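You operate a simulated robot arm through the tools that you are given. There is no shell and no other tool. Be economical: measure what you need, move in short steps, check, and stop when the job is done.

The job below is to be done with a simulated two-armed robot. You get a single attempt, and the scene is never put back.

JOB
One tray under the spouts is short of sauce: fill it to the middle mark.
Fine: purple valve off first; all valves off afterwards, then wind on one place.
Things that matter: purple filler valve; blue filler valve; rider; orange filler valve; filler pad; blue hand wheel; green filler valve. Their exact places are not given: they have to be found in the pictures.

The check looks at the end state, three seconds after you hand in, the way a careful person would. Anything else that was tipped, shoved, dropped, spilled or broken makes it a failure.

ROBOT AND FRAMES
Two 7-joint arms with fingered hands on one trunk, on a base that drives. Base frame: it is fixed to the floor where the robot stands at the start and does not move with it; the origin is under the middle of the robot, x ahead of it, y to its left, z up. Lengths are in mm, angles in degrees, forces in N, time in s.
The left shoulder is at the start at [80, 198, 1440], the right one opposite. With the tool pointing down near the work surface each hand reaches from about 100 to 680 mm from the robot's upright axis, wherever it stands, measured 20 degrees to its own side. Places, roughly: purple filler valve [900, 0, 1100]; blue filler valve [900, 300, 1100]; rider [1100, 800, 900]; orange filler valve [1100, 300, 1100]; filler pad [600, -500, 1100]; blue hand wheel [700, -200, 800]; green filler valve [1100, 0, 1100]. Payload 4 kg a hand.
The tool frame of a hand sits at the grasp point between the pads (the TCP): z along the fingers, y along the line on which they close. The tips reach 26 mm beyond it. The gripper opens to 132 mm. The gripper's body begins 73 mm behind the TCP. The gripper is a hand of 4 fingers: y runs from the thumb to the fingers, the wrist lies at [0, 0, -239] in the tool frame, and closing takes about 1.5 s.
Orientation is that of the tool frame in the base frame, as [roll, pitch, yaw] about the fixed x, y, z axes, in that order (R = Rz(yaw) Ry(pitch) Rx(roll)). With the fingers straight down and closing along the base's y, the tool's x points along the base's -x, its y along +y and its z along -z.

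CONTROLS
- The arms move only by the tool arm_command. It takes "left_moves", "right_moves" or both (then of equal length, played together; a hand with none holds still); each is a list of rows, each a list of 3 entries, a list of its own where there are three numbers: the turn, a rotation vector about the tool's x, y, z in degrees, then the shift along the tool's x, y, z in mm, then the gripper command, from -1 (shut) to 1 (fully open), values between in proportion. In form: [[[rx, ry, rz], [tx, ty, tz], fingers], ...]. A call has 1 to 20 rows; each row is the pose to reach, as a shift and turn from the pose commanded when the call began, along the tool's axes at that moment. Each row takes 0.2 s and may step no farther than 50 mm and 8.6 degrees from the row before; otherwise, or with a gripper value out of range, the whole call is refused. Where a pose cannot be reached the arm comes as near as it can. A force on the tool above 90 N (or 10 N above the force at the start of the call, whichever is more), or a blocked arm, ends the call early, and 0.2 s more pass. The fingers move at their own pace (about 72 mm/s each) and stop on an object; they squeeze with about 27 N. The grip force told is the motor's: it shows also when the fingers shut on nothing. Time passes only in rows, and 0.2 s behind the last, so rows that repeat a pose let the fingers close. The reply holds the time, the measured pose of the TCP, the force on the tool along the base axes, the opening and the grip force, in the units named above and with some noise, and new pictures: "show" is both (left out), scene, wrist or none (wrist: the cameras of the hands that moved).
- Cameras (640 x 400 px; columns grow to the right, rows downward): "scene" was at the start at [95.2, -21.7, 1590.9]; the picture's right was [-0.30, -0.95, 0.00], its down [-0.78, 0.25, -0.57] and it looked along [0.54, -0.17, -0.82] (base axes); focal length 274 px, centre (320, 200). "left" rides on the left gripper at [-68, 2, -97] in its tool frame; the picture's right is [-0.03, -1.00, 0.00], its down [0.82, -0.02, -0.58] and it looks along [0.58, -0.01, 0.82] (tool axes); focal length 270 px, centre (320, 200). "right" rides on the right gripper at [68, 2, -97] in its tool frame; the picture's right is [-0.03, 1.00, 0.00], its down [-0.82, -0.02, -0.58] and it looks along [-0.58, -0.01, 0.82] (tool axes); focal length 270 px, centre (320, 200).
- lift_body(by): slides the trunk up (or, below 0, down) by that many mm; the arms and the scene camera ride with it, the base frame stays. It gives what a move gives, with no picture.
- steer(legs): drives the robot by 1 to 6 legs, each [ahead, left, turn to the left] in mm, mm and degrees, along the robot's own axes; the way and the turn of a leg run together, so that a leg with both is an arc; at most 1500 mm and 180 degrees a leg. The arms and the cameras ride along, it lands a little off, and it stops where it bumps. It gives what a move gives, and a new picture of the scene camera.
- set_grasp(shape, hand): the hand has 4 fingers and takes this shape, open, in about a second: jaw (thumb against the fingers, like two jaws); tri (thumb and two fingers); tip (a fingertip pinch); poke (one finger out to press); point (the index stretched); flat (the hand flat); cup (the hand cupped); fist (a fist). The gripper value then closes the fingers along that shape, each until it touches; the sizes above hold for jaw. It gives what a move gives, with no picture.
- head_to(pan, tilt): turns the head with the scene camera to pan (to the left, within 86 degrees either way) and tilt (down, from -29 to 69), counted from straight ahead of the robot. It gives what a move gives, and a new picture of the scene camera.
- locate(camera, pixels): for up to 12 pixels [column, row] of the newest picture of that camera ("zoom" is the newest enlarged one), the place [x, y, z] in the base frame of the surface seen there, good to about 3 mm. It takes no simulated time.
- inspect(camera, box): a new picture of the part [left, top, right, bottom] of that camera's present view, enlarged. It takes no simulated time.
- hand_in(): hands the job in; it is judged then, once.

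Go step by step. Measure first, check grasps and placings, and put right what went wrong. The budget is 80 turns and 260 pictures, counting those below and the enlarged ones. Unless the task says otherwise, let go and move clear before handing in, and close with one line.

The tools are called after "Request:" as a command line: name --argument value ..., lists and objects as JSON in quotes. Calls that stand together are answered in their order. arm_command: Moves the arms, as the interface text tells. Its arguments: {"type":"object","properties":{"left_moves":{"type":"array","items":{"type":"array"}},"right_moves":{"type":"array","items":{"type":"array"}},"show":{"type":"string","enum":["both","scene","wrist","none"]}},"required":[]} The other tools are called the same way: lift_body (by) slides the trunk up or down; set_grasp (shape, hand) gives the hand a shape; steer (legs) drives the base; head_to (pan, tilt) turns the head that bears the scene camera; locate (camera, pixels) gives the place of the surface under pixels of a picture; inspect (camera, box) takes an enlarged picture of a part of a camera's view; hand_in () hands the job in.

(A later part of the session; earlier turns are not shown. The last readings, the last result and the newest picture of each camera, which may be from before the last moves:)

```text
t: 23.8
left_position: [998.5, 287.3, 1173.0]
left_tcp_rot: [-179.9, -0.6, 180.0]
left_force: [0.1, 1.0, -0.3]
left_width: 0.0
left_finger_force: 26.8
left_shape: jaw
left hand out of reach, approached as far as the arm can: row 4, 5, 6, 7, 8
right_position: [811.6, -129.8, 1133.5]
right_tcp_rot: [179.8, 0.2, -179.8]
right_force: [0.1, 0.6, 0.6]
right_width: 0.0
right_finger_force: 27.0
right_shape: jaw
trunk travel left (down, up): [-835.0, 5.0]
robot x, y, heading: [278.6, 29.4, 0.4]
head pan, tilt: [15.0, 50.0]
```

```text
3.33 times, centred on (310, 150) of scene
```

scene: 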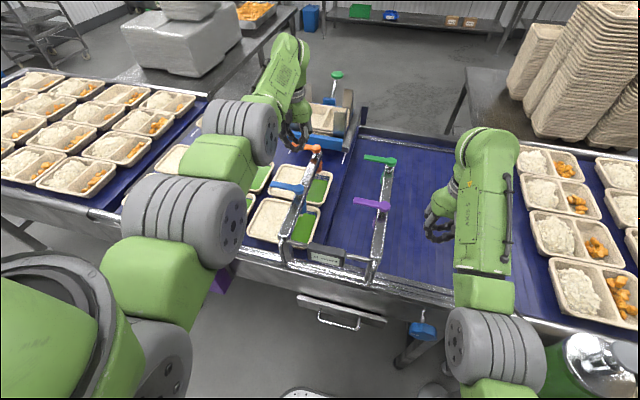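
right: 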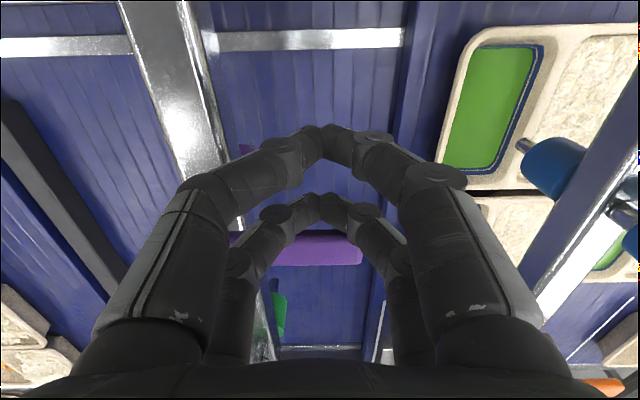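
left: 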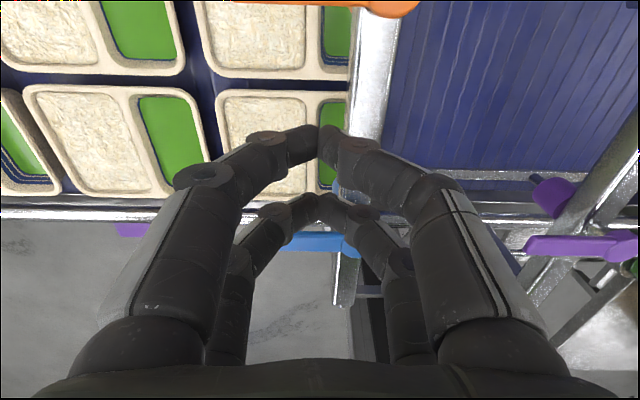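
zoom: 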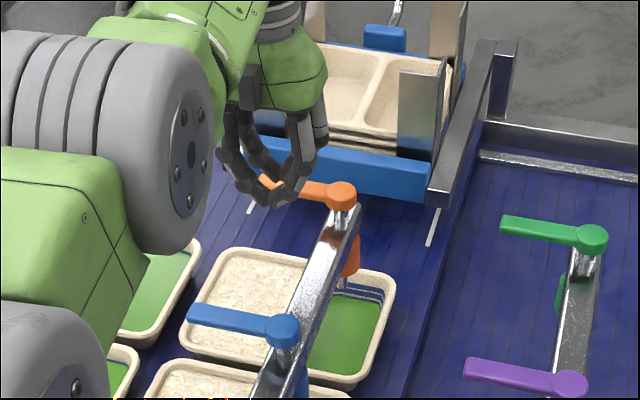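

The vertical reach ends near x=998, so I'll drive forward 110 mm; both hands are above everything they would pass.

Request:
steer --legs '[[110, 0, 0]]'

Request:
inspect --camera "scene" --box '[220, 90, 400, 230]'

Request:
inspect --camera "left" --box '[0, 0, 640, 400]'

```text
t: 25.0
left_position: [1098.3, 289.4, 1179.5]
left_tcp_rot: [-179.9, -0.2, 180.0]
left_force: [-1.1, -0.1, 0.2]
left_width: 0.1
left_finger_force: 27.2
left_shape: jaw
right_position: [911.7, -130.7, 1138.5]
right_tcp_rot: [-180.0, 0.7, -179.9]
right_force: [-0.9, -0.4, -0.4]
right_width: 0.0
right_finger_force: 27.1
right_shape: jaw
trunk travel left (down, up): [-835.0, 5.0]
robot x, y, heading: [383.8, 30.6, 0.2]
head pan, tilt: [15.0, 50.0]
```

scene: 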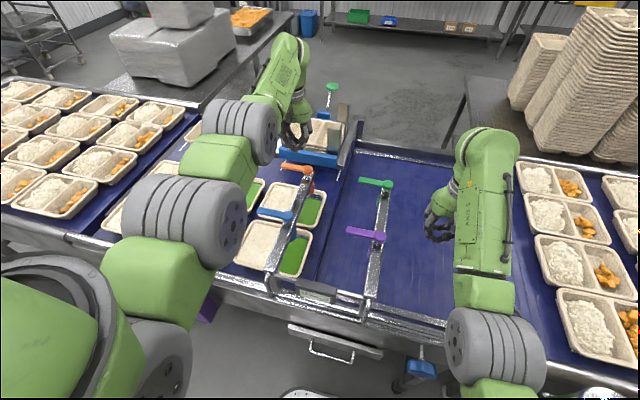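

```text
2.86 times, centred on (310, 160) of scene
```

zoom: 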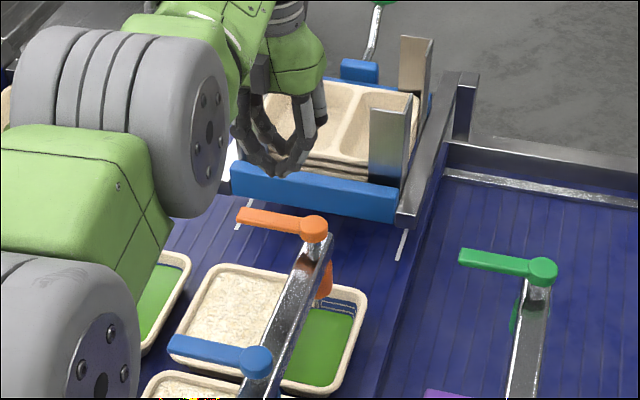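

```text
1.00 times, centred on (320, 200) of left
```

zoom: 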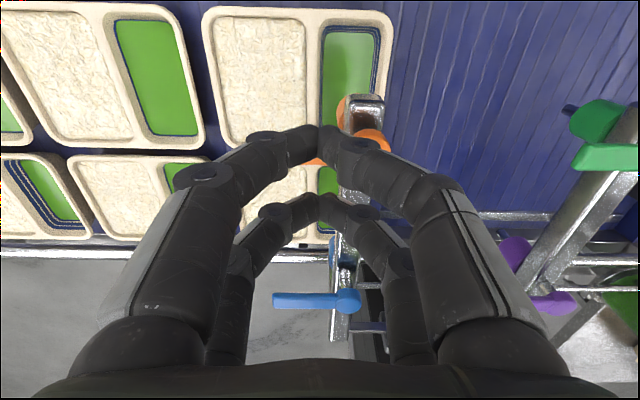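

The left hand sits behind orange at (1098,289,1180). I'll shift to (1118,310) and descend to handle height.

Request:
arm_command --left_moves '[[[0, 0, 0], [-20, 20, 0], -1], [[0, 0, 0], [-20, 20, 40], -1], [[0, 0, 0], [-20, 20, 85], -1], [[0, 0, 0], [-20, 20, 85], -1]]' --show "both"

Request:
inspect --camera "scene" --box '[240, 100, 360, 200]'

```text
t: 26.0
left_position: [1096.1, 298.5, 1116.7]
left_tcp_rot: [179.9, 1.1, -179.9]
left_force: [-1.8, 4.3, 64.1]
left_width: 0.3
left_finger_force: 26.4
left_shape: jaw
left hand out of reach, approached as far as the arm can: row 1, 2, 3, 4
right_position: [910.7, -132.5, 1139.6]
right_tcp_rot: [179.8, 0.7, -179.9]
right_force: [-0.5, 0.1, 0.1]
right_width: 0.0
right_finger_force: 26.9
right_shape: jaw
trunk travel left (down, up): [-835.0, 5.0]
robot x, y, heading: [384.0, 28.4, -0.1]
head pan, tilt: [15.0, 50.0]
```

scene: 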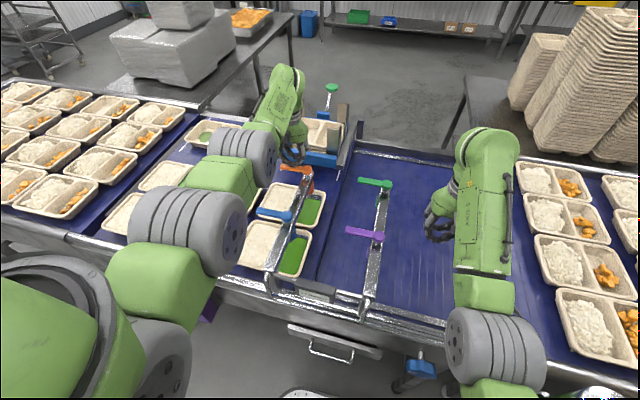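
left: 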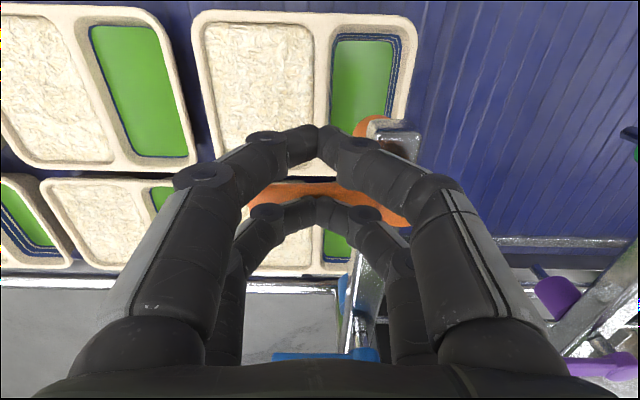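

```text
4.00 times, centred on (300, 150) of scene
```

zoom: 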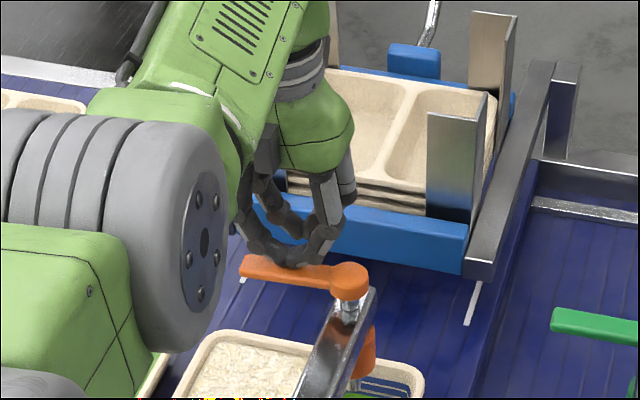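

The rear finger pair is resting on the orange handle with 64 N upward force, because x fell short. I'll lift off at once, drive 50 mm further and retry.

Request:
arm_command --left_moves '[[[0, 0, 0], [0, 0, -30], -1], [[0, 0, 0], [0, 0, -60], -1], [[0, 0, 0], [0, 0, -60], -1]]' --show "none"

Request:
steer --legs '[[55, 0, 0]]'

Request:
inspect --camera "scene" --box '[220, 100, 380, 230]'

```text
t: 26.8
left_position: [1096.9, 297.6, 1156.9]
left_tcp_rot: [-179.9, -0.5, 179.9]
left_force: [-0.4, 0.1, 0.8]
left_width: 0.1
left_finger_force: 27.2
left_shape: jaw
right_position: [917.0, -130.7, 1134.7]
right_tcp_rot: [179.9, 0.5, -180.0]
right_force: [-0.3, 0.2, 0.0]
right_width: 0.1
right_finger_force: 27.1
right_shape: jaw
trunk travel left (down, up): [-835.0, 5.0]
robot x, y, heading: [385.6, 29.2, -0.2]
head pan, tilt: [15.0, 50.0]
```

```text
t: 27.8
left_position: [1142.1, 297.7, 1164.5]
left_tcp_rot: [-180.0, 0.0, 179.9]
left_force: [-1.1, -0.3, 0.9]
left_width: 0.0
left_finger_force: 27.1
left_shape: jaw
right_position: [963.2, -129.8, 1138.5]
right_tcp_rot: [180.0, 0.8, 180.0]
right_force: [0.3, 0.0, 0.1]
right_width: 0.0
right_finger_force: 26.8
right_shape: jaw
trunk travel left (down, up): [-835.0, 5.0]
robot x, y, heading: [440.4, 31.2, -0.2]
head pan, tilt: [15.0, 50.0]
```

scene: 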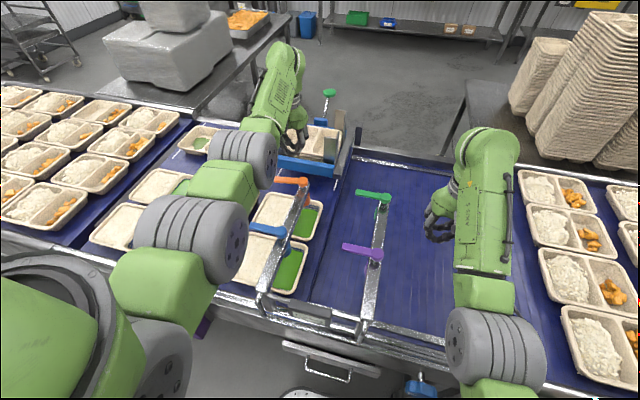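

```text
3.08 times, centred on (300, 165) of scene
```

zoom: 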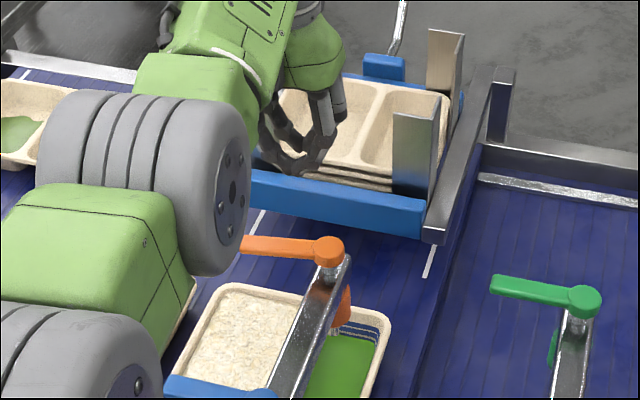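

I'll check the clearance from the denester before lowering.

Request:
locate --camera "zoom" --pixels '[[340, 200], [415, 118], [415, 180], [350, 100], [325, 243], [255, 244], [340, 182]]'

```text
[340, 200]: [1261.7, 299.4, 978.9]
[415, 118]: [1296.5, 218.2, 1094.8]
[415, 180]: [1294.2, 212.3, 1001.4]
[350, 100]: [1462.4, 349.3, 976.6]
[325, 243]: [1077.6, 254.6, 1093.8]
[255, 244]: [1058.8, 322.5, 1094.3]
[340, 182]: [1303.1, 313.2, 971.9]
```

The denester starts at x≈1260, so there is room. I'll lower at (1122,305).

Request:
arm_command --left_moves '[[[0, 0, 0], [15, 7, 0], -1], [[0, 0, 0], [15, 7, 35], -1], [[0, 0, 0], [15, 7, 70], -1], [[0, 0, 0], [15, 7, 70], -1]]' --show "wrist"

Request:
inspect --camera "scene" --box '[240, 120, 360, 220]'

```text
t: 28.8
left_position: [1139.5, 305.2, 1083.1]
left_tcp_rot: [-179.9, -0.7, 179.9]
left_force: [0.3, -0.5, 0.2]
left_width: 0.0
left_finger_force: 26.6
left_shape: jaw
right_position: [976.3, -131.4, 1132.4]
right_tcp_rot: [-180.0, 0.1, -180.0]
right_force: [0.7, -0.1, -0.3]
right_width: 0.0
right_finger_force: 27.5
right_shape: jaw
trunk travel left (down, up): [-835.0, 5.0]
robot x, y, heading: [438.1, 32.6, 0.1]
head pan, tilt: [15.0, 50.0]
```

left: 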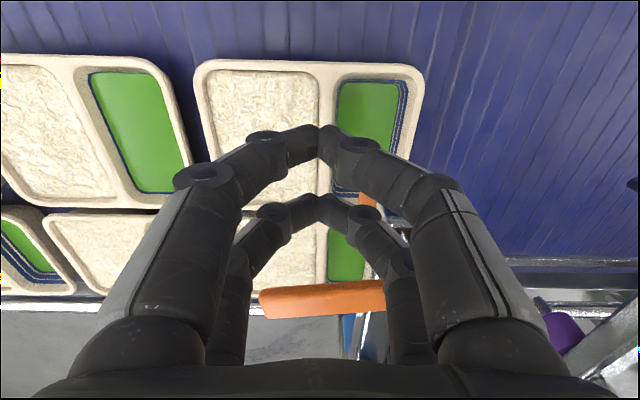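

```text
4.00 times, centred on (300, 170) of scene
```

zoom: 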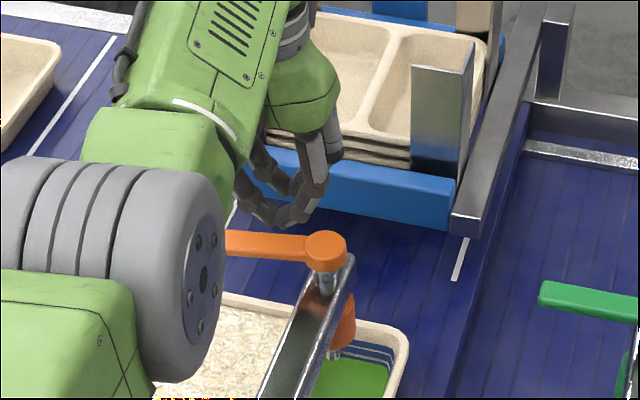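

The fingers are clear of and behind the handle. I'll rise 11 mm to stay above the beam, then sweep −x in an arc to open orange.

Request:
arm_command --left_moves '[[[0, 0, 0], [0, 0, -11], -1], [[0, 0, 0], [25, -4, -11], -1], [[0, 0, 0], [41, -4, -11], -1], [[0, 0, 0], [60, -2, -11], -1], [[0, 0, 0], [80, 0, -11], -1], [[0, 0, 0], [99, -5, -11], -1], [[0, 0, 0], [114, -13, -11], -1], [[0, 0, 0], [127, -27, -11], -1], [[0, 0, 0], [133, -37, -11], -1]]' --show "wrist"

Request:
inspect --camera "scene" --box '[240, 120, 360, 220]'

```text
t: 30.8
left_position: [1002.4, 274.7, 1099.5]
left_tcp_rot: [-179.8, -0.2, -179.9]
left_force: [1.2, 18.3, 12.9]
left_width: 0.0
left_finger_force: 26.7
left_shape: jaw
right_position: [971.6, -125.2, 1134.7]
right_tcp_rot: [-179.8, 0.4, 180.0]
right_force: [0.1, 0.4, -0.9]
right_width: 0.1
right_finger_force: 26.8
right_shape: jaw
trunk travel left (down, up): [-835.0, 5.0]
robot x, y, heading: [439.9, 33.4, 0.3]
head pan, tilt: [15.0, 50.0]
```

left: 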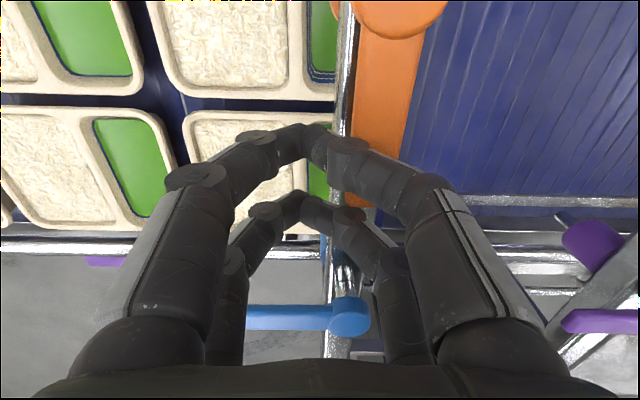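

```text
4.00 times, centred on (300, 170) of scene
```

zoom: 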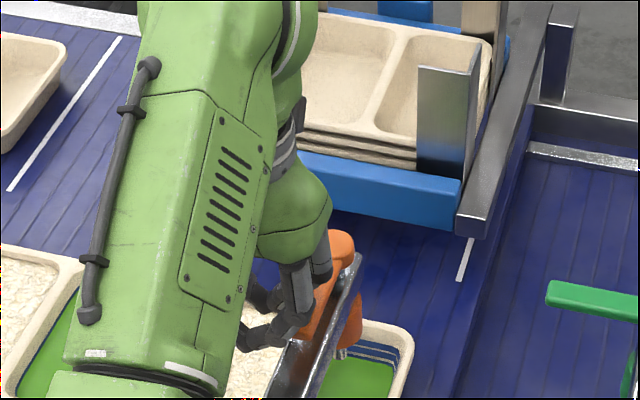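

Orange now lies along the beam and meets its stop with 18 N. I'll back the left hand off +y and up, then check the handle and the tray.

Request:
arm_command --left_moves '[[[0, 0, 0], [0, 30, 0], -1], [[0, 0, 0], [0, 65, -30], -1], [[0, 0, 0], [20, 100, -60], -1], [[0, 0, 0], [40, 130, -60], -1], [[0, 0, 0], [60, 150, -60], -1], [[0, 0, 0], [60, 150, -60], -1]]' --show "scene"

Request:
inspect --camera "scene" --box '[240, 140, 400, 330]'

Request:
inspect --camera "scene" --box '[290, 190, 330, 250]'

```text
refused: row 3 steps farther than a row can; nothing moved
```

```text
2.11 times, centred on (320, 235) of scene
```

zoom: 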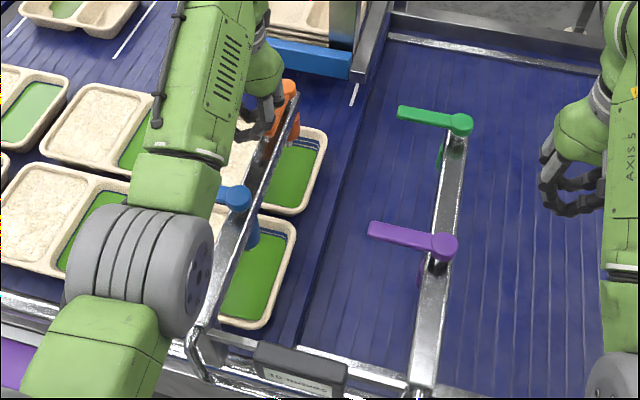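

```text
6.67 times, centred on (310, 220) of scene
```

zoom: 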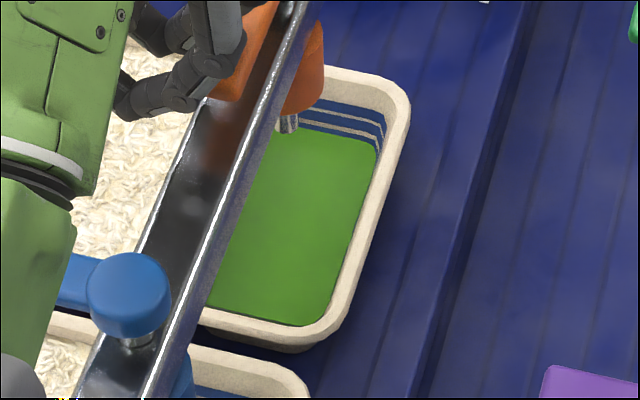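

The display reads 10. The retreat was refused for step size, so I'll use smaller steps and bring the right hand back toward the pump at the same time.

Request:
arm_command --left_moves '[[[0, 0, 0], [0, 30, 0], -1], [[0, 0, 0], [0, 60, -20], -1], [[0, 0, 0], [10, 90, -40], -1], [[0, 0, 0], [25, 120, -60], -1], [[0, 0, 0], [50, 150, -60], -1], [[0, 0, 0], [80, 160, -60], -1], [[0, 0, 0], [80, 160, -60], -1], [[0, 0, 0], [80, 160, -60], -1]]' --right_moves '[[[0, 0, 0], [0, -10, -20], -1], [[0, 0, 0], [40, -25, -40], -1], [[0, 0, 0], [75, -60, -50], -1], [[0, 0, 0], [110, -90, -50], -1], [[0, 0, 0], [145, -120, -50], -1], [[0, 0, 0], [180, -150, -50], -1], [[0, 0, 0], [210, -180, -50], -1], [[0, 0, 0], [240, -210, -50], -1]]' --show "scene"

Request:
inspect --camera "scene" --box '[240, 140, 400, 330]'

```text
refused: row 3 steps farther than a row can; nothing moved
```

```text
2.11 times, centred on (320, 235) of scene
```

zoom: 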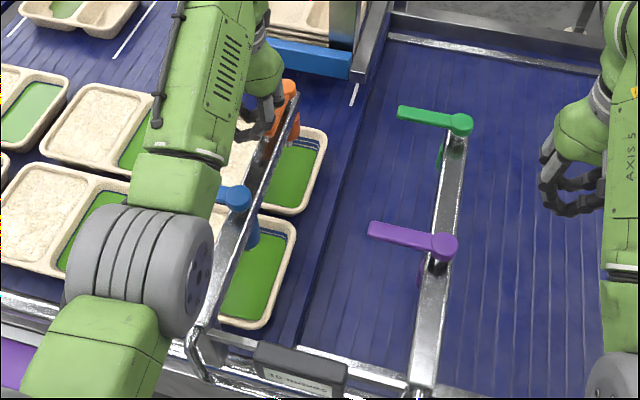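

One right-hand step was a hair over 50 mm, so I'll correct that.

Request:
arm_command --left_moves '[[[0, 0, 0], [0, 30, 0], -1], [[0, 0, 0], [0, 60, -20], -1], [[0, 0, 0], [10, 90, -40], -1], [[0, 0, 0], [25, 120, -60], -1], [[0, 0, 0], [50, 145, -60], -1], [[0, 0, 0], [80, 160, -60], -1], [[0, 0, 0], [80, 160, -60], -1], [[0, 0, 0], [80, 160, -60], -1]]' --right_moves '[[[0, 0, 0], [0, -10, -20], -1], [[0, 0, 0], [30, -25, -40], -1], [[0, 0, 0], [60, -55, -50], -1], [[0, 0, 0], [95, -85, -50], -1], [[0, 0, 0], [130, -115, -50], -1], [[0, 0, 0], [165, -145, -50], -1], [[0, 0, 0], [200, -175, -50], -1], [[0, 0, 0], [230, -205, -50], -1]]' --show "scene"

Request:
inspect --camera "scene" --box '[240, 140, 400, 330]'

```text
t: 32.6
left_position: [939.2, 431.6, 1149.2]
left_tcp_rot: [-179.9, -0.5, 180.0]
left_force: [0.2, -0.3, 0.1]
left_width: 0.0
left_finger_force: 27.1
left_shape: jaw
left hand out of reach, approached as far as the arm can: row 6, 7, 8
right_position: [832.1, -300.1, 1148.1]
right_tcp_rot: [-175.1, 8.1, -171.3]
right_force: [0.0, 0.3, 0.3]
right_width: 0.1
right_finger_force: 26.7
right_shape: jaw
right hand out of reach, approached as far as the arm can: row 2, 3, 4, 5, 6, 7, 8
trunk travel left (down, up): [-835.0, 5.0]
robot x, y, heading: [438.4, 34.6, 0.2]
head pan, tilt: [15.0, 50.0]
stopped in row 8 (right hand): the arm was blocked; the commanded pose is now the measured one
```

scene: 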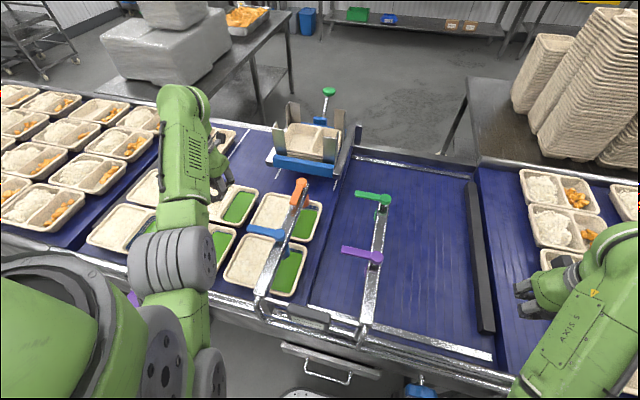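

```text
2.11 times, centred on (320, 235) of scene
```

zoom: 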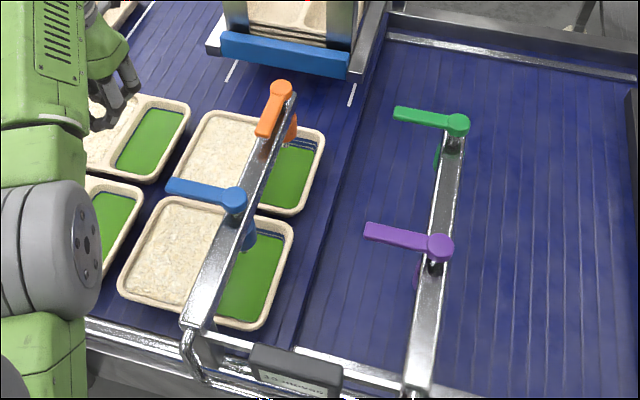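

Orange is on and both hands are clear. The pump is too near the folded right arm, so I'll back up to put it ahead and to the right.

Request:
steer --legs '[[-230, 0, 0]]'

Request:
head_to --pan -25 --tilt 45

Request:
locate --camera "scene" --pixels '[[320, 200]]'

```text
t: 34.3
left_position: [717.8, 425.2, 1146.6]
left_tcp_rot: [-179.9, -0.8, 179.3]
left_force: [0.5, -0.7, -0.2]
left_width: 0.0
left_finger_force: 26.7
left_shape: jaw
right_position: [601.7, -303.3, 1145.5]
right_tcp_rot: [-175.3, 7.8, -172.1]
right_force: [1.1, -0.2, -0.4]
right_width: 0.0
right_finger_force: 27.3
right_shape: jaw
trunk travel left (down, up): [-835.0, 5.0]
robot x, y, heading: [208.3, 30.6, -0.4]
head pan, tilt: [15.0, 50.0]
```

scene: 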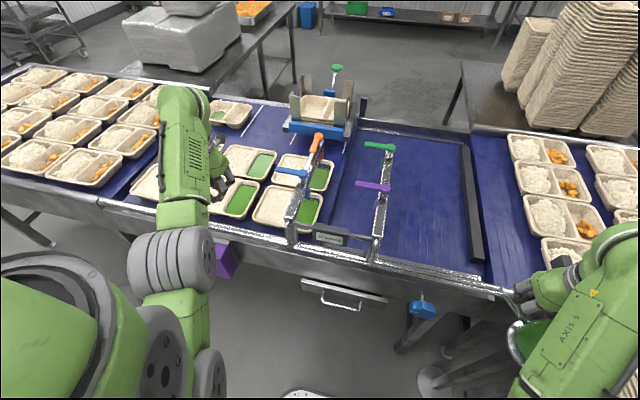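

```text
t: 35.4
left_position: [712.6, 426.6, 1149.7]
left_tcp_rot: [-179.9, -0.5, 179.3]
left_force: [-0.3, -0.3, 0.8]
left_width: 0.1
left_finger_force: 27.0
left_shape: jaw
right_position: [596.3, -303.1, 1150.1]
right_tcp_rot: [-175.0, 8.3, -172.1]
right_force: [0.2, 0.1, -1.3]
right_width: 0.0
right_finger_force: 27.3
right_shape: jaw
trunk travel left (down, up): [-835.0, 5.0]
robot x, y, heading: [208.5, 31.4, -0.7]
head pan, tilt: [-25.0, 45.0]
```

scene: 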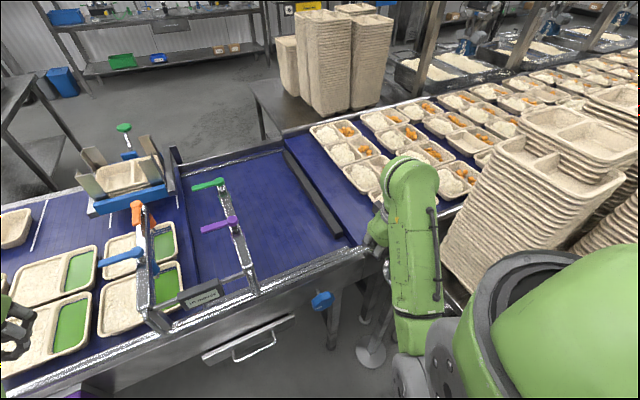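

```text
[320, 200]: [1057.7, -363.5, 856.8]
```

I'll slide the base 60 mm to the right, then straighten and raise the right hand so it can come over the pump pad from above.

Request:
steer --legs '[[0, -60, 0]]'

Request:
arm_command --right_moves '[[[-2, 4, 3], [0, 0, -15], -1], [[-5, 8.3, 8], [0, 0, -35], -1], [[-5, 8.3, 8], [0, 0, -35], -1], [[-5, 8.3, 8], [0, 0, -35], -1]]' --show "both"

```text
t: 36.4
left_position: [713.2, 378.8, 1144.0]
left_tcp_rot: [-179.2, -0.6, 179.4]
left_force: [-0.1, 0.3, -0.9]
left_width: 0.5
left_finger_force: 27.2
left_shape: jaw
right_position: [598.3, -350.9, 1153.0]
right_tcp_rot: [-174.5, 8.0, -171.9]
right_force: [0.2, 1.3, 1.2]
right_width: 0.3
right_finger_force: 27.4
right_shape: jaw
trunk travel left (down, up): [-835.0, 5.0]
robot x, y, heading: [207.4, -24.9, -0.7]
head pan, tilt: [-25.0, 45.0]
```

scene: 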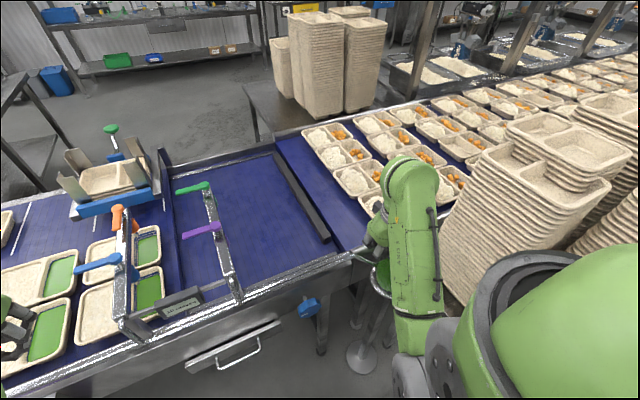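

```text
t: 37.4
left_position: [711.8, 366.0, 1149.9]
left_tcp_rot: [180.0, -0.5, 179.3]
left_force: [0.4, 0.3, 0.1]
left_width: 0.1
left_finger_force: 27.2
left_shape: jaw
right_position: [609.1, -371.5, 1107.0]
right_tcp_rot: [179.1, 0.2, 179.8]
right_force: [-0.1, 0.0, -0.2]
right_width: 0.3
right_finger_force: 27.4
right_shape: jaw
right hand out of reach, approached as far as the arm can: row 1, 2, 3, 4
trunk travel left (down, up): [-835.0, 5.0]
robot x, y, heading: [211.5, -26.8, -0.6]
head pan, tilt: [-25.0, 45.0]
```

scene: 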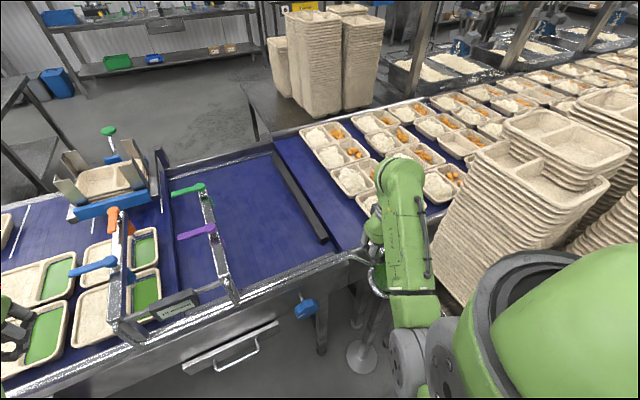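
right: 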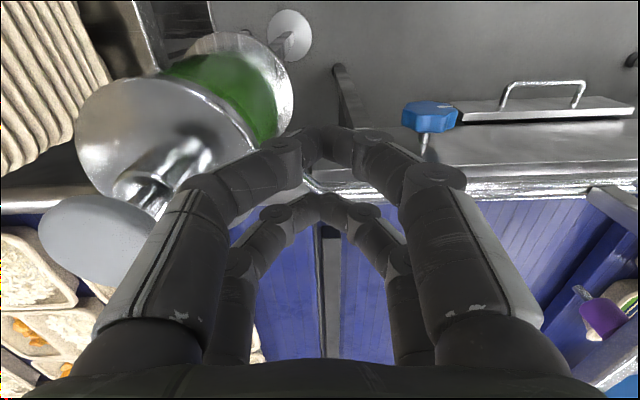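

The arm is too folded to get above the pump, and the knuckles are close to the pad at (100,240). I'll back the base straight off by 150 mm to get the height.

Request:
steer --legs '[[-150, 0, 0]]'

Request:
arm_command --right_moves '[[[0, 0, 0], [-30, 0, -30], -1], [[0, 0, 0], [-50, -20, -70], -1], [[0, 0, 0], [-60, -45, -90], -1], [[0, 0, 0], [-60, -45, -90], -1]]' --show "scene"

```text
t: 38.7
left_position: [567.7, 368.6, 1148.6]
left_tcp_rot: [-179.9, -0.8, 179.2]
left_force: [0.2, 0.5, 0.4]
left_width: 0.0
left_finger_force: 26.9
left_shape: jaw
right_position: [463.4, -368.0, 1106.0]
right_tcp_rot: [179.2, 0.0, 179.6]
right_force: [0.1, 0.0, 0.0]
right_width: 0.0
right_finger_force: 27.2
right_shape: jaw
trunk travel left (down, up): [-835.0, 5.0]
robot x, y, heading: [60.3, -27.4, -0.9]
head pan, tilt: [-25.0, 45.0]
```

scene: 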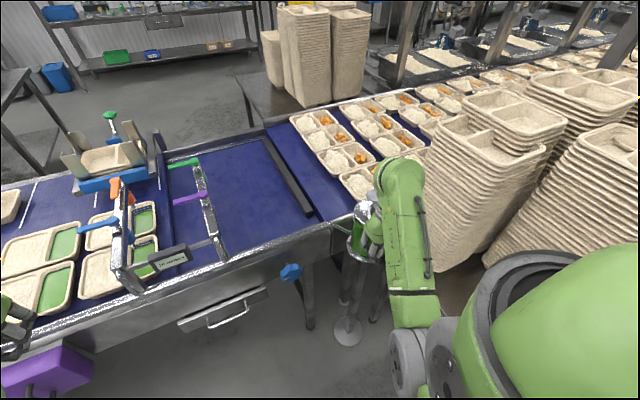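

```text
t: 39.7
left_position: [562.1, 368.0, 1150.2]
left_tcp_rot: [-180.0, -0.4, 179.3]
left_force: [0.8, -0.8, 1.1]
left_width: 0.0
left_finger_force: 27.0
left_shape: jaw
right_position: [541.5, -420.8, 1184.6]
right_tcp_rot: [179.4, 0.3, 179.5]
right_force: [-0.5, 1.0, 1.3]
right_width: 0.0
right_finger_force: 27.0
right_shape: jaw
right hand out of reach, approached as far as the arm can: row 1, 2, 3, 4
trunk travel left (down, up): [-835.0, 5.0]
robot x, y, heading: [54.7, -24.9, -0.8]
head pan, tilt: [-25.0, 45.0]
```

scene: 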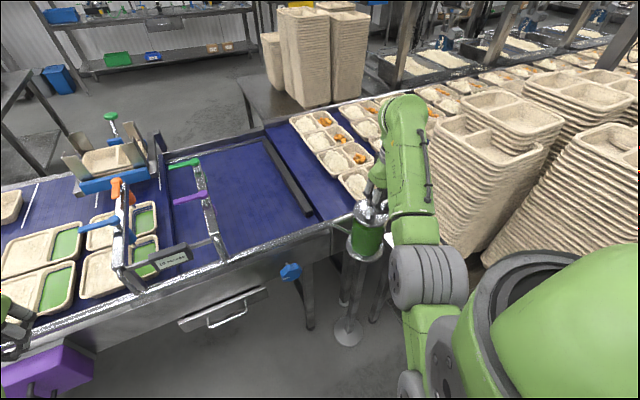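

The right hand is at z 1185, clear of the pad. I'll re-measure the pad and the arm's surroundings before going over it.

Request:
inspect --camera "scene" --box '[330, 150, 430, 270]'

Request:
inspect --camera "right" --box '[0, 0, 640, 400]'

Request:
locate --camera "right" --pixels '[[100, 250], [120, 250], [140, 250], [160, 240], [80, 240], [160, 200], [110, 270]]'

```text
3.33 times, centred on (380, 210) of scene
```

zoom: 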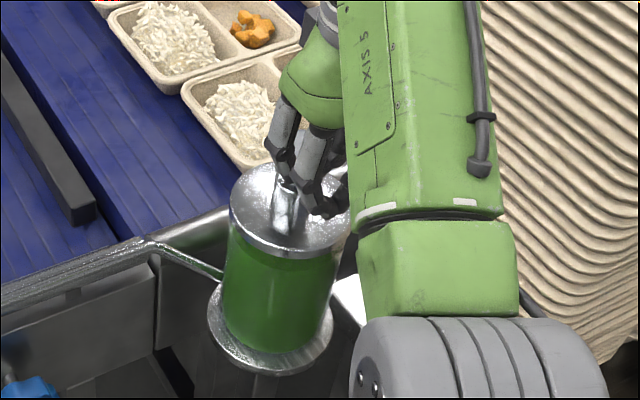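

```text
1.00 times, centred on (320, 200) of right
```

zoom: 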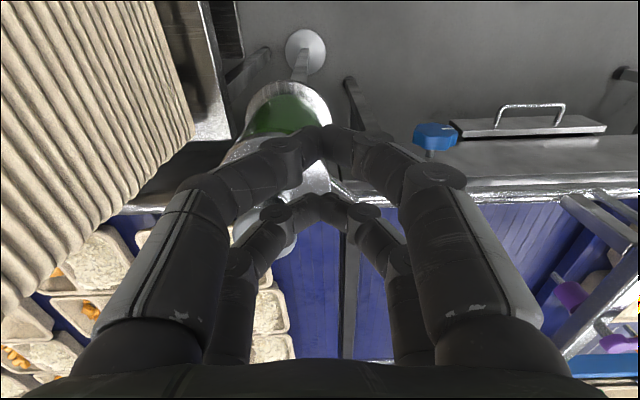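

```text
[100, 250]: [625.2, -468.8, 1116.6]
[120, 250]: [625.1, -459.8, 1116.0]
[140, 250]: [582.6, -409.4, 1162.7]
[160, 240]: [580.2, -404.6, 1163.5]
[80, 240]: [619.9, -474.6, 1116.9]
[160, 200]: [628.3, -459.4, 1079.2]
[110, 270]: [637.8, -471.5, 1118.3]
```

The pad centre is at about (622,−467,1117). I'll move over it and come down to just above contact.

Request:
arm_command --right_moves '[[[0, 0, 0], [-40, -23, 0], -1], [[0, 0, 0], [-81, -46, 0], -1], [[0, 0, 0], [-81, -46, 0], -1], [[0, 0, 0], [-81, -46, 32], -1], [[0, 0, 0], [-81, -46, 32], -1]]' --show "both"

Request:
inspect --camera "scene" --box '[330, 130, 450, 250]'

```text
t: 40.9
left_position: [565.4, 367.9, 1149.4]
left_tcp_rot: [-179.9, -0.6, 179.2]
left_force: [-0.2, -0.4, 1.2]
left_width: 0.1
left_finger_force: 27.6
left_shape: jaw
right_position: [624.2, -468.5, 1150.3]
right_tcp_rot: [179.2, 0.2, 179.6]
right_force: [0.3, -0.5, -0.6]
right_width: 0.0
right_finger_force: 26.7
right_shape: jaw
trunk travel left (down, up): [-835.0, 5.0]
robot x, y, heading: [59.1, -23.9, -0.7]
head pan, tilt: [-25.0, 45.0]
```

scene: 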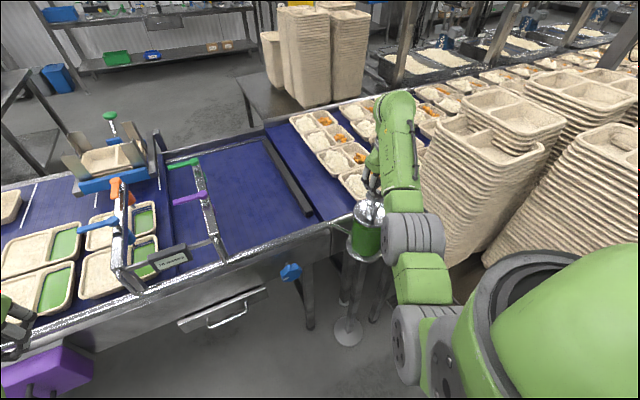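
right: 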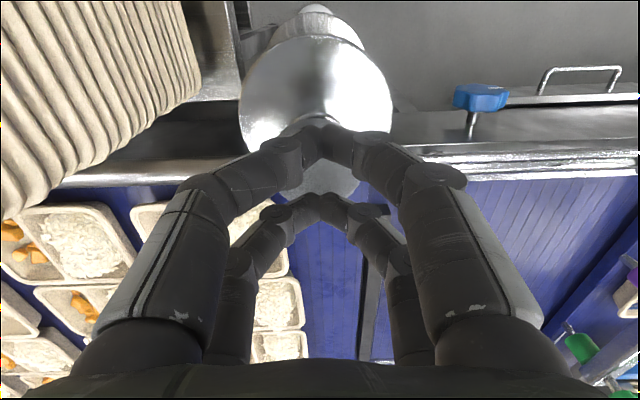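

```text
3.33 times, centred on (390, 190) of scene
```

zoom: 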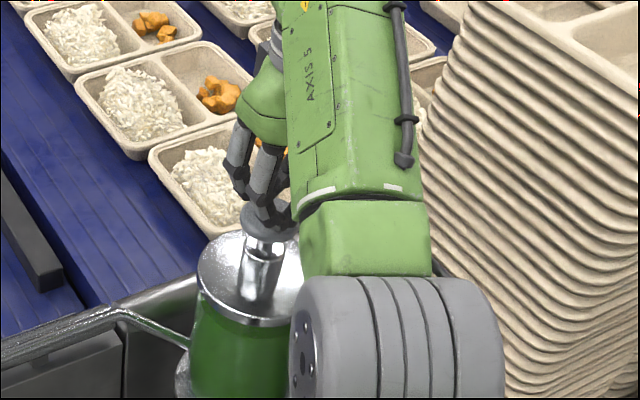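

The fingertips are centred just above the pad. I'll take a baseline of the tray and display, then press gently about 15 mm and come back up.

Request:
inspect --camera "scene" --box '[80, 195, 200, 285]'

Request:
arm_command --right_moves '[[[0, 0, 0], [0, 0, 8], -1], [[0, 0, 0], [0, 0, 14], -1], [[0, 0, 0], [0, 0, 20], -1]]' --show "none"

Request:
inspect --camera "scene" --box '[80, 195, 200, 285]'

Request:
inspect --camera "scene" --box '[330, 130, 450, 250]'

```text
4.44 times, centred on (140, 240) of scene
```

zoom: 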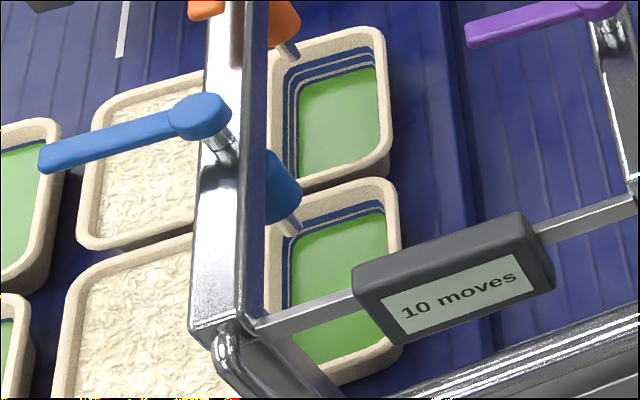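

```text
t: 41.7
left_position: [562.8, 369.7, 1148.0]
left_tcp_rot: [-179.9, -0.4, 179.3]
left_force: [-0.3, -0.2, -0.6]
left_width: 0.0
left_finger_force: 26.6
left_shape: jaw
right_position: [621.1, -468.0, 1134.1]
right_tcp_rot: [179.2, 0.3, 179.6]
right_force: [0.7, 1.0, 5.7]
right_width: 0.3
right_finger_force: 26.9
right_shape: jaw
trunk travel left (down, up): [-835.0, 5.0]
robot x, y, heading: [59.6, -28.5, -0.8]
head pan, tilt: [-25.0, 45.0]
```

```text
4.44 times, centred on (140, 240) of scene
```

zoom: 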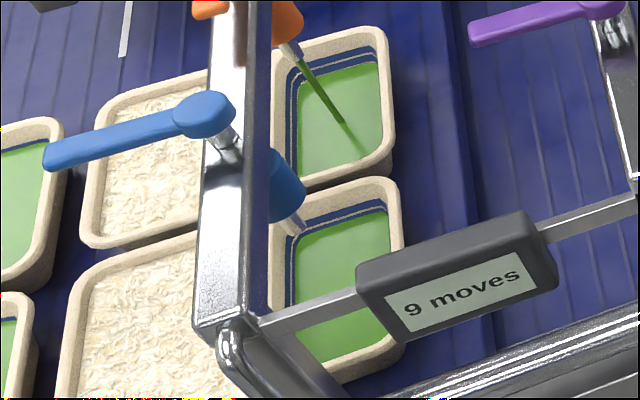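

```text
3.33 times, centred on (390, 190) of scene
```

zoom: 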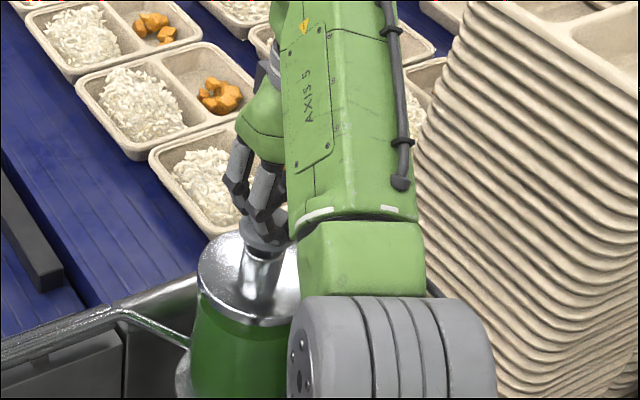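

Sauce is flowing from the orange spout into the right tray, and the level already looks higher. I'll release right away and check.

Request:
arm_command --right_moves '[[[0, 0, 0], [0, 0, -25], -1], [[0, 0, 0], [0, 0, -25], -1]]' --show "none"

Request:
inspect --camera "scene" --box '[80, 195, 200, 285]'

Request:
inspect --camera "scene" --box '[125, 195, 165, 235]'

Request:
inspect --camera "scene" --box '[125, 225, 165, 265]'

```text
t: 42.3
left_position: [563.4, 368.6, 1148.4]
left_tcp_rot: [-179.9, -0.6, 179.3]
left_force: [-0.6, 0.3, -0.6]
left_width: 0.2
left_finger_force: 27.3
left_shape: jaw
right_position: [620.3, -469.4, 1157.1]
right_tcp_rot: [179.3, 0.3, 179.6]
right_force: [-0.9, 0.8, 0.2]
right_width: 0.0
right_finger_force: 27.0
right_shape: jaw
trunk travel left (down, up): [-835.0, 5.0]
robot x, y, heading: [58.6, -29.7, -0.5]
head pan, tilt: [-25.0, 45.0]
```

```text
4.44 times, centred on (140, 240) of scene
```

zoom: 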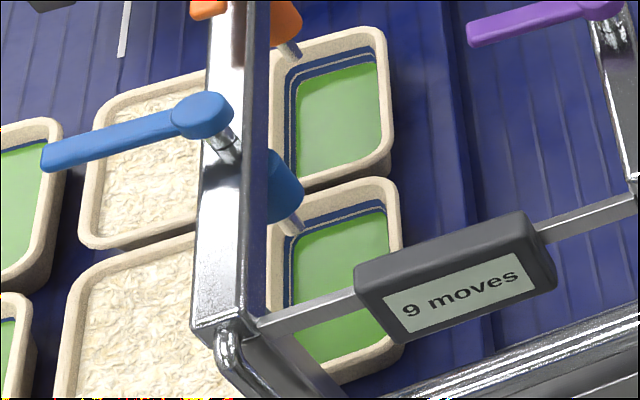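

```text
10.00 times, centred on (145, 215) of scene
```

zoom: 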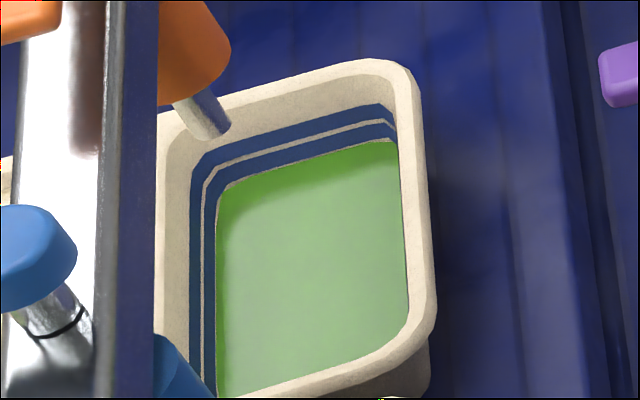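

```text
10.00 times, centred on (145, 245) of scene
```

zoom: 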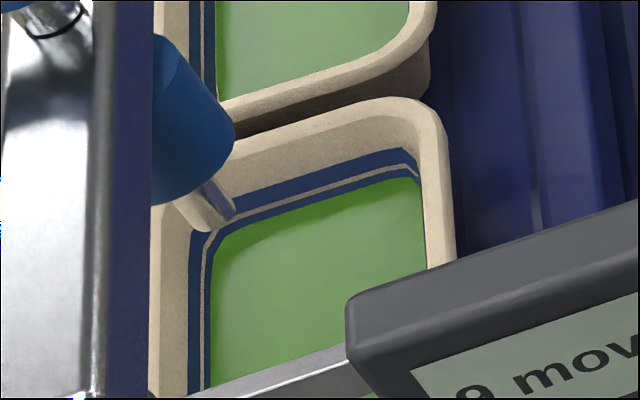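

One press raised the level from mid-lower band to the bottom edge of the middle band, at (385,140) in the 10× view. An identical press should put it at the centre of the middle band, so I'll repeat it in exactly the same way.

Request:
arm_command --right_moves '[[[0, 0, 0], [0, 0, 5], -1], [[0, 0, 0], [0, 0, 5], -1]]' --show "none"

Request:
arm_command --right_moves '[[[0, 0, 0], [0, 0, 8], -1], [[0, 0, 0], [0, 0, 14], -1], [[0, 0, 0], [0, 0, 20], -1]]' --show "none"

Request:
arm_command --right_moves '[[[0, 0, 0], [0, 0, -25], -1], [[0, 0, 0], [0, 0, -25], -1]]' --show "none"

Request:
inspect --camera "scene" --box '[80, 195, 200, 285]'

Request:
inspect --camera "scene" --box '[125, 195, 165, 235]'

```text
t: 42.9
left_position: [564.3, 367.0, 1148.0]
left_tcp_rot: [-180.0, -0.6, 179.3]
left_force: [0.0, 0.2, 0.1]
left_width: 0.0
left_finger_force: 26.8
left_shape: jaw
right_position: [620.1, -469.4, 1151.0]
right_tcp_rot: [179.1, 0.2, 179.6]
right_force: [0.4, -0.2, -0.1]
right_width: 0.0
right_finger_force: 26.9
right_shape: jaw
trunk travel left (down, up): [-835.0, 5.0]
robot x, y, heading: [55.5, -26.4, -0.8]
head pan, tilt: [-25.0, 45.0]
```

```text
t: 43.7
left_position: [562.5, 368.6, 1149.1]
left_tcp_rot: [-179.9, -0.6, 179.3]
left_force: [-0.2, 0.4, -0.6]
left_width: 0.0
left_finger_force: 27.5
left_shape: jaw
right_position: [621.3, -469.2, 1132.3]
right_tcp_rot: [179.3, 0.3, 179.6]
right_force: [-0.1, -0.5, 6.9]
right_width: 0.1
right_finger_force: 26.7
right_shape: jaw
trunk travel left (down, up): [-835.0, 5.0]
robot x, y, heading: [59.4, -23.8, -1.2]
head pan, tilt: [-25.0, 45.0]
```

```text
t: 44.3
left_position: [564.6, 369.2, 1148.0]
left_tcp_rot: [-179.9, -0.6, 179.4]
left_force: [-0.5, -0.2, -0.3]
left_width: 0.0
left_finger_force: 26.6
left_shape: jaw
right_position: [621.9, -468.0, 1154.3]
right_tcp_rot: [179.2, 0.3, 179.6]
right_force: [-0.5, 0.0, 0.1]
right_width: 0.0
right_finger_force: 26.7
right_shape: jaw
trunk travel left (down, up): [-835.0, 5.0]
robot x, y, heading: [57.9, -26.2, -0.6]
head pan, tilt: [-25.0, 45.0]
```

```text
4.44 times, centred on (140, 240) of scene
```

zoom: 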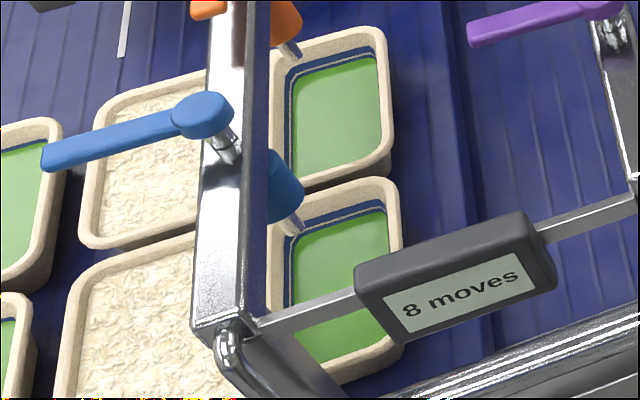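

```text
10.00 times, centred on (145, 215) of scene
```

zoom: 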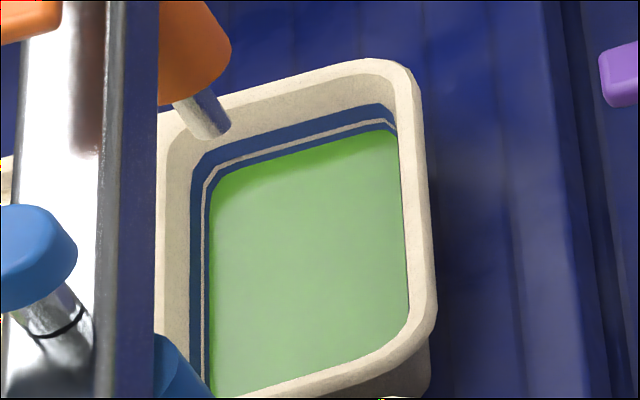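

The level is now about the centre of the middle navy band and matches the blue tray. To be sure how the marks count, I'll look at the low downstream tray, which shows the most marks.

Request:
head_to --pan 30 --tilt 40

Request:
inspect --camera "scene" --box '[200, 120, 420, 260]'

```text
t: 45.6
left_position: [563.7, 368.4, 1148.3]
left_tcp_rot: [-179.9, -0.6, 179.3]
left_force: [0.7, -0.1, -0.1]
left_width: 0.1
left_finger_force: 27.7
left_shape: jaw
right_position: [622.2, -469.7, 1153.7]
right_tcp_rot: [179.4, 0.3, 179.6]
right_force: [-0.4, 0.4, 0.2]
right_width: 0.0
right_finger_force: 27.0
right_shape: jaw
trunk travel left (down, up): [-835.0, 5.0]
robot x, y, heading: [62.8, -28.6, -0.6]
head pan, tilt: [30.0, 40.0]
```

scene: 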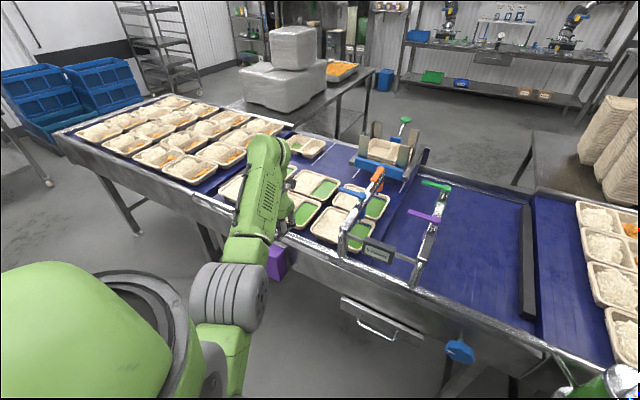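

```text
2.86 times, centred on (310, 190) of scene
```

zoom: 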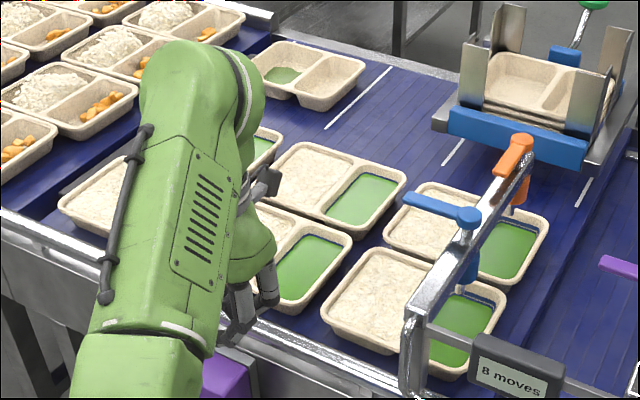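

The low tray is hidden by the left arm. I'll retract the right hand from the pump to a tucked pose first, then drive to the orange valve, which will also change the view.

Request:
arm_command --right_moves '[[[0, 0, 0], [0, 0, -30], -1], [[0, 0, 0], [40, 23, -32], -1], [[0, 0, 0], [80, 46, -32], -1], [[0, 0, 0], [100, 90, -25], -1], [[0, 0, 0], [115, 135, -15], -1], [[0, 0, 0], [125, 180, -5], -1], [[0, 0, 0], [125, 180, -5], -1]]' --show "scene"

Request:
steer --legs '[[345, 55, 0.7]]'

Request:
inspect --camera "scene" --box '[100, 100, 340, 260]'

```text
t: 47.2
left_position: [564.4, 368.7, 1149.4]
left_tcp_rot: [-179.8, -0.6, 179.3]
left_force: [-0.2, 0.0, 0.8]
left_width: 0.0
left_finger_force: 27.0
left_shape: jaw
right_position: [513.6, -291.0, 1122.4]
right_tcp_rot: [179.4, 0.3, 179.7]
right_force: [0.3, -0.3, 0.0]
right_width: 0.1
right_finger_force: 27.1
right_shape: jaw
right hand out of reach, approached as far as the arm can: row 3, 4, 5, 6, 7
trunk travel left (down, up): [-835.0, 5.0]
robot x, y, heading: [58.7, -26.6, -0.5]
head pan, tilt: [30.0, 40.0]
```

scene: 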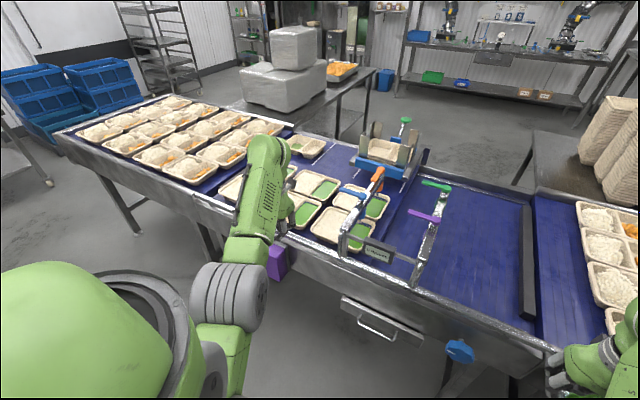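

```text
t: 49.4
left_position: [894.9, 429.6, 1151.1]
left_tcp_rot: [-179.8, -0.4, -179.9]
left_force: [-0.8, 0.0, 0.8]
left_width: 0.0
left_finger_force: 26.8
left_shape: jaw
right_position: [855.9, -231.6, 1123.7]
right_tcp_rot: [179.2, 0.5, -179.5]
right_force: [-0.5, 1.4, 0.7]
right_width: 0.0
right_finger_force: 26.9
right_shape: jaw
trunk travel left (down, up): [-835.0, 5.0]
robot x, y, heading: [399.2, 29.3, 0.4]
head pan, tilt: [30.0, 40.0]
```

scene: 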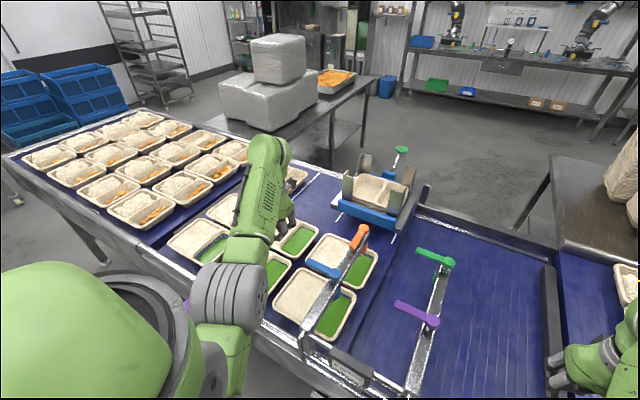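

```text
2.50 times, centred on (220, 180) of scene
```

zoom: 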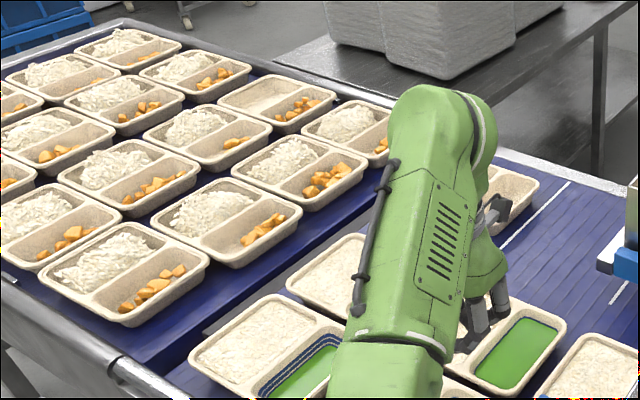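

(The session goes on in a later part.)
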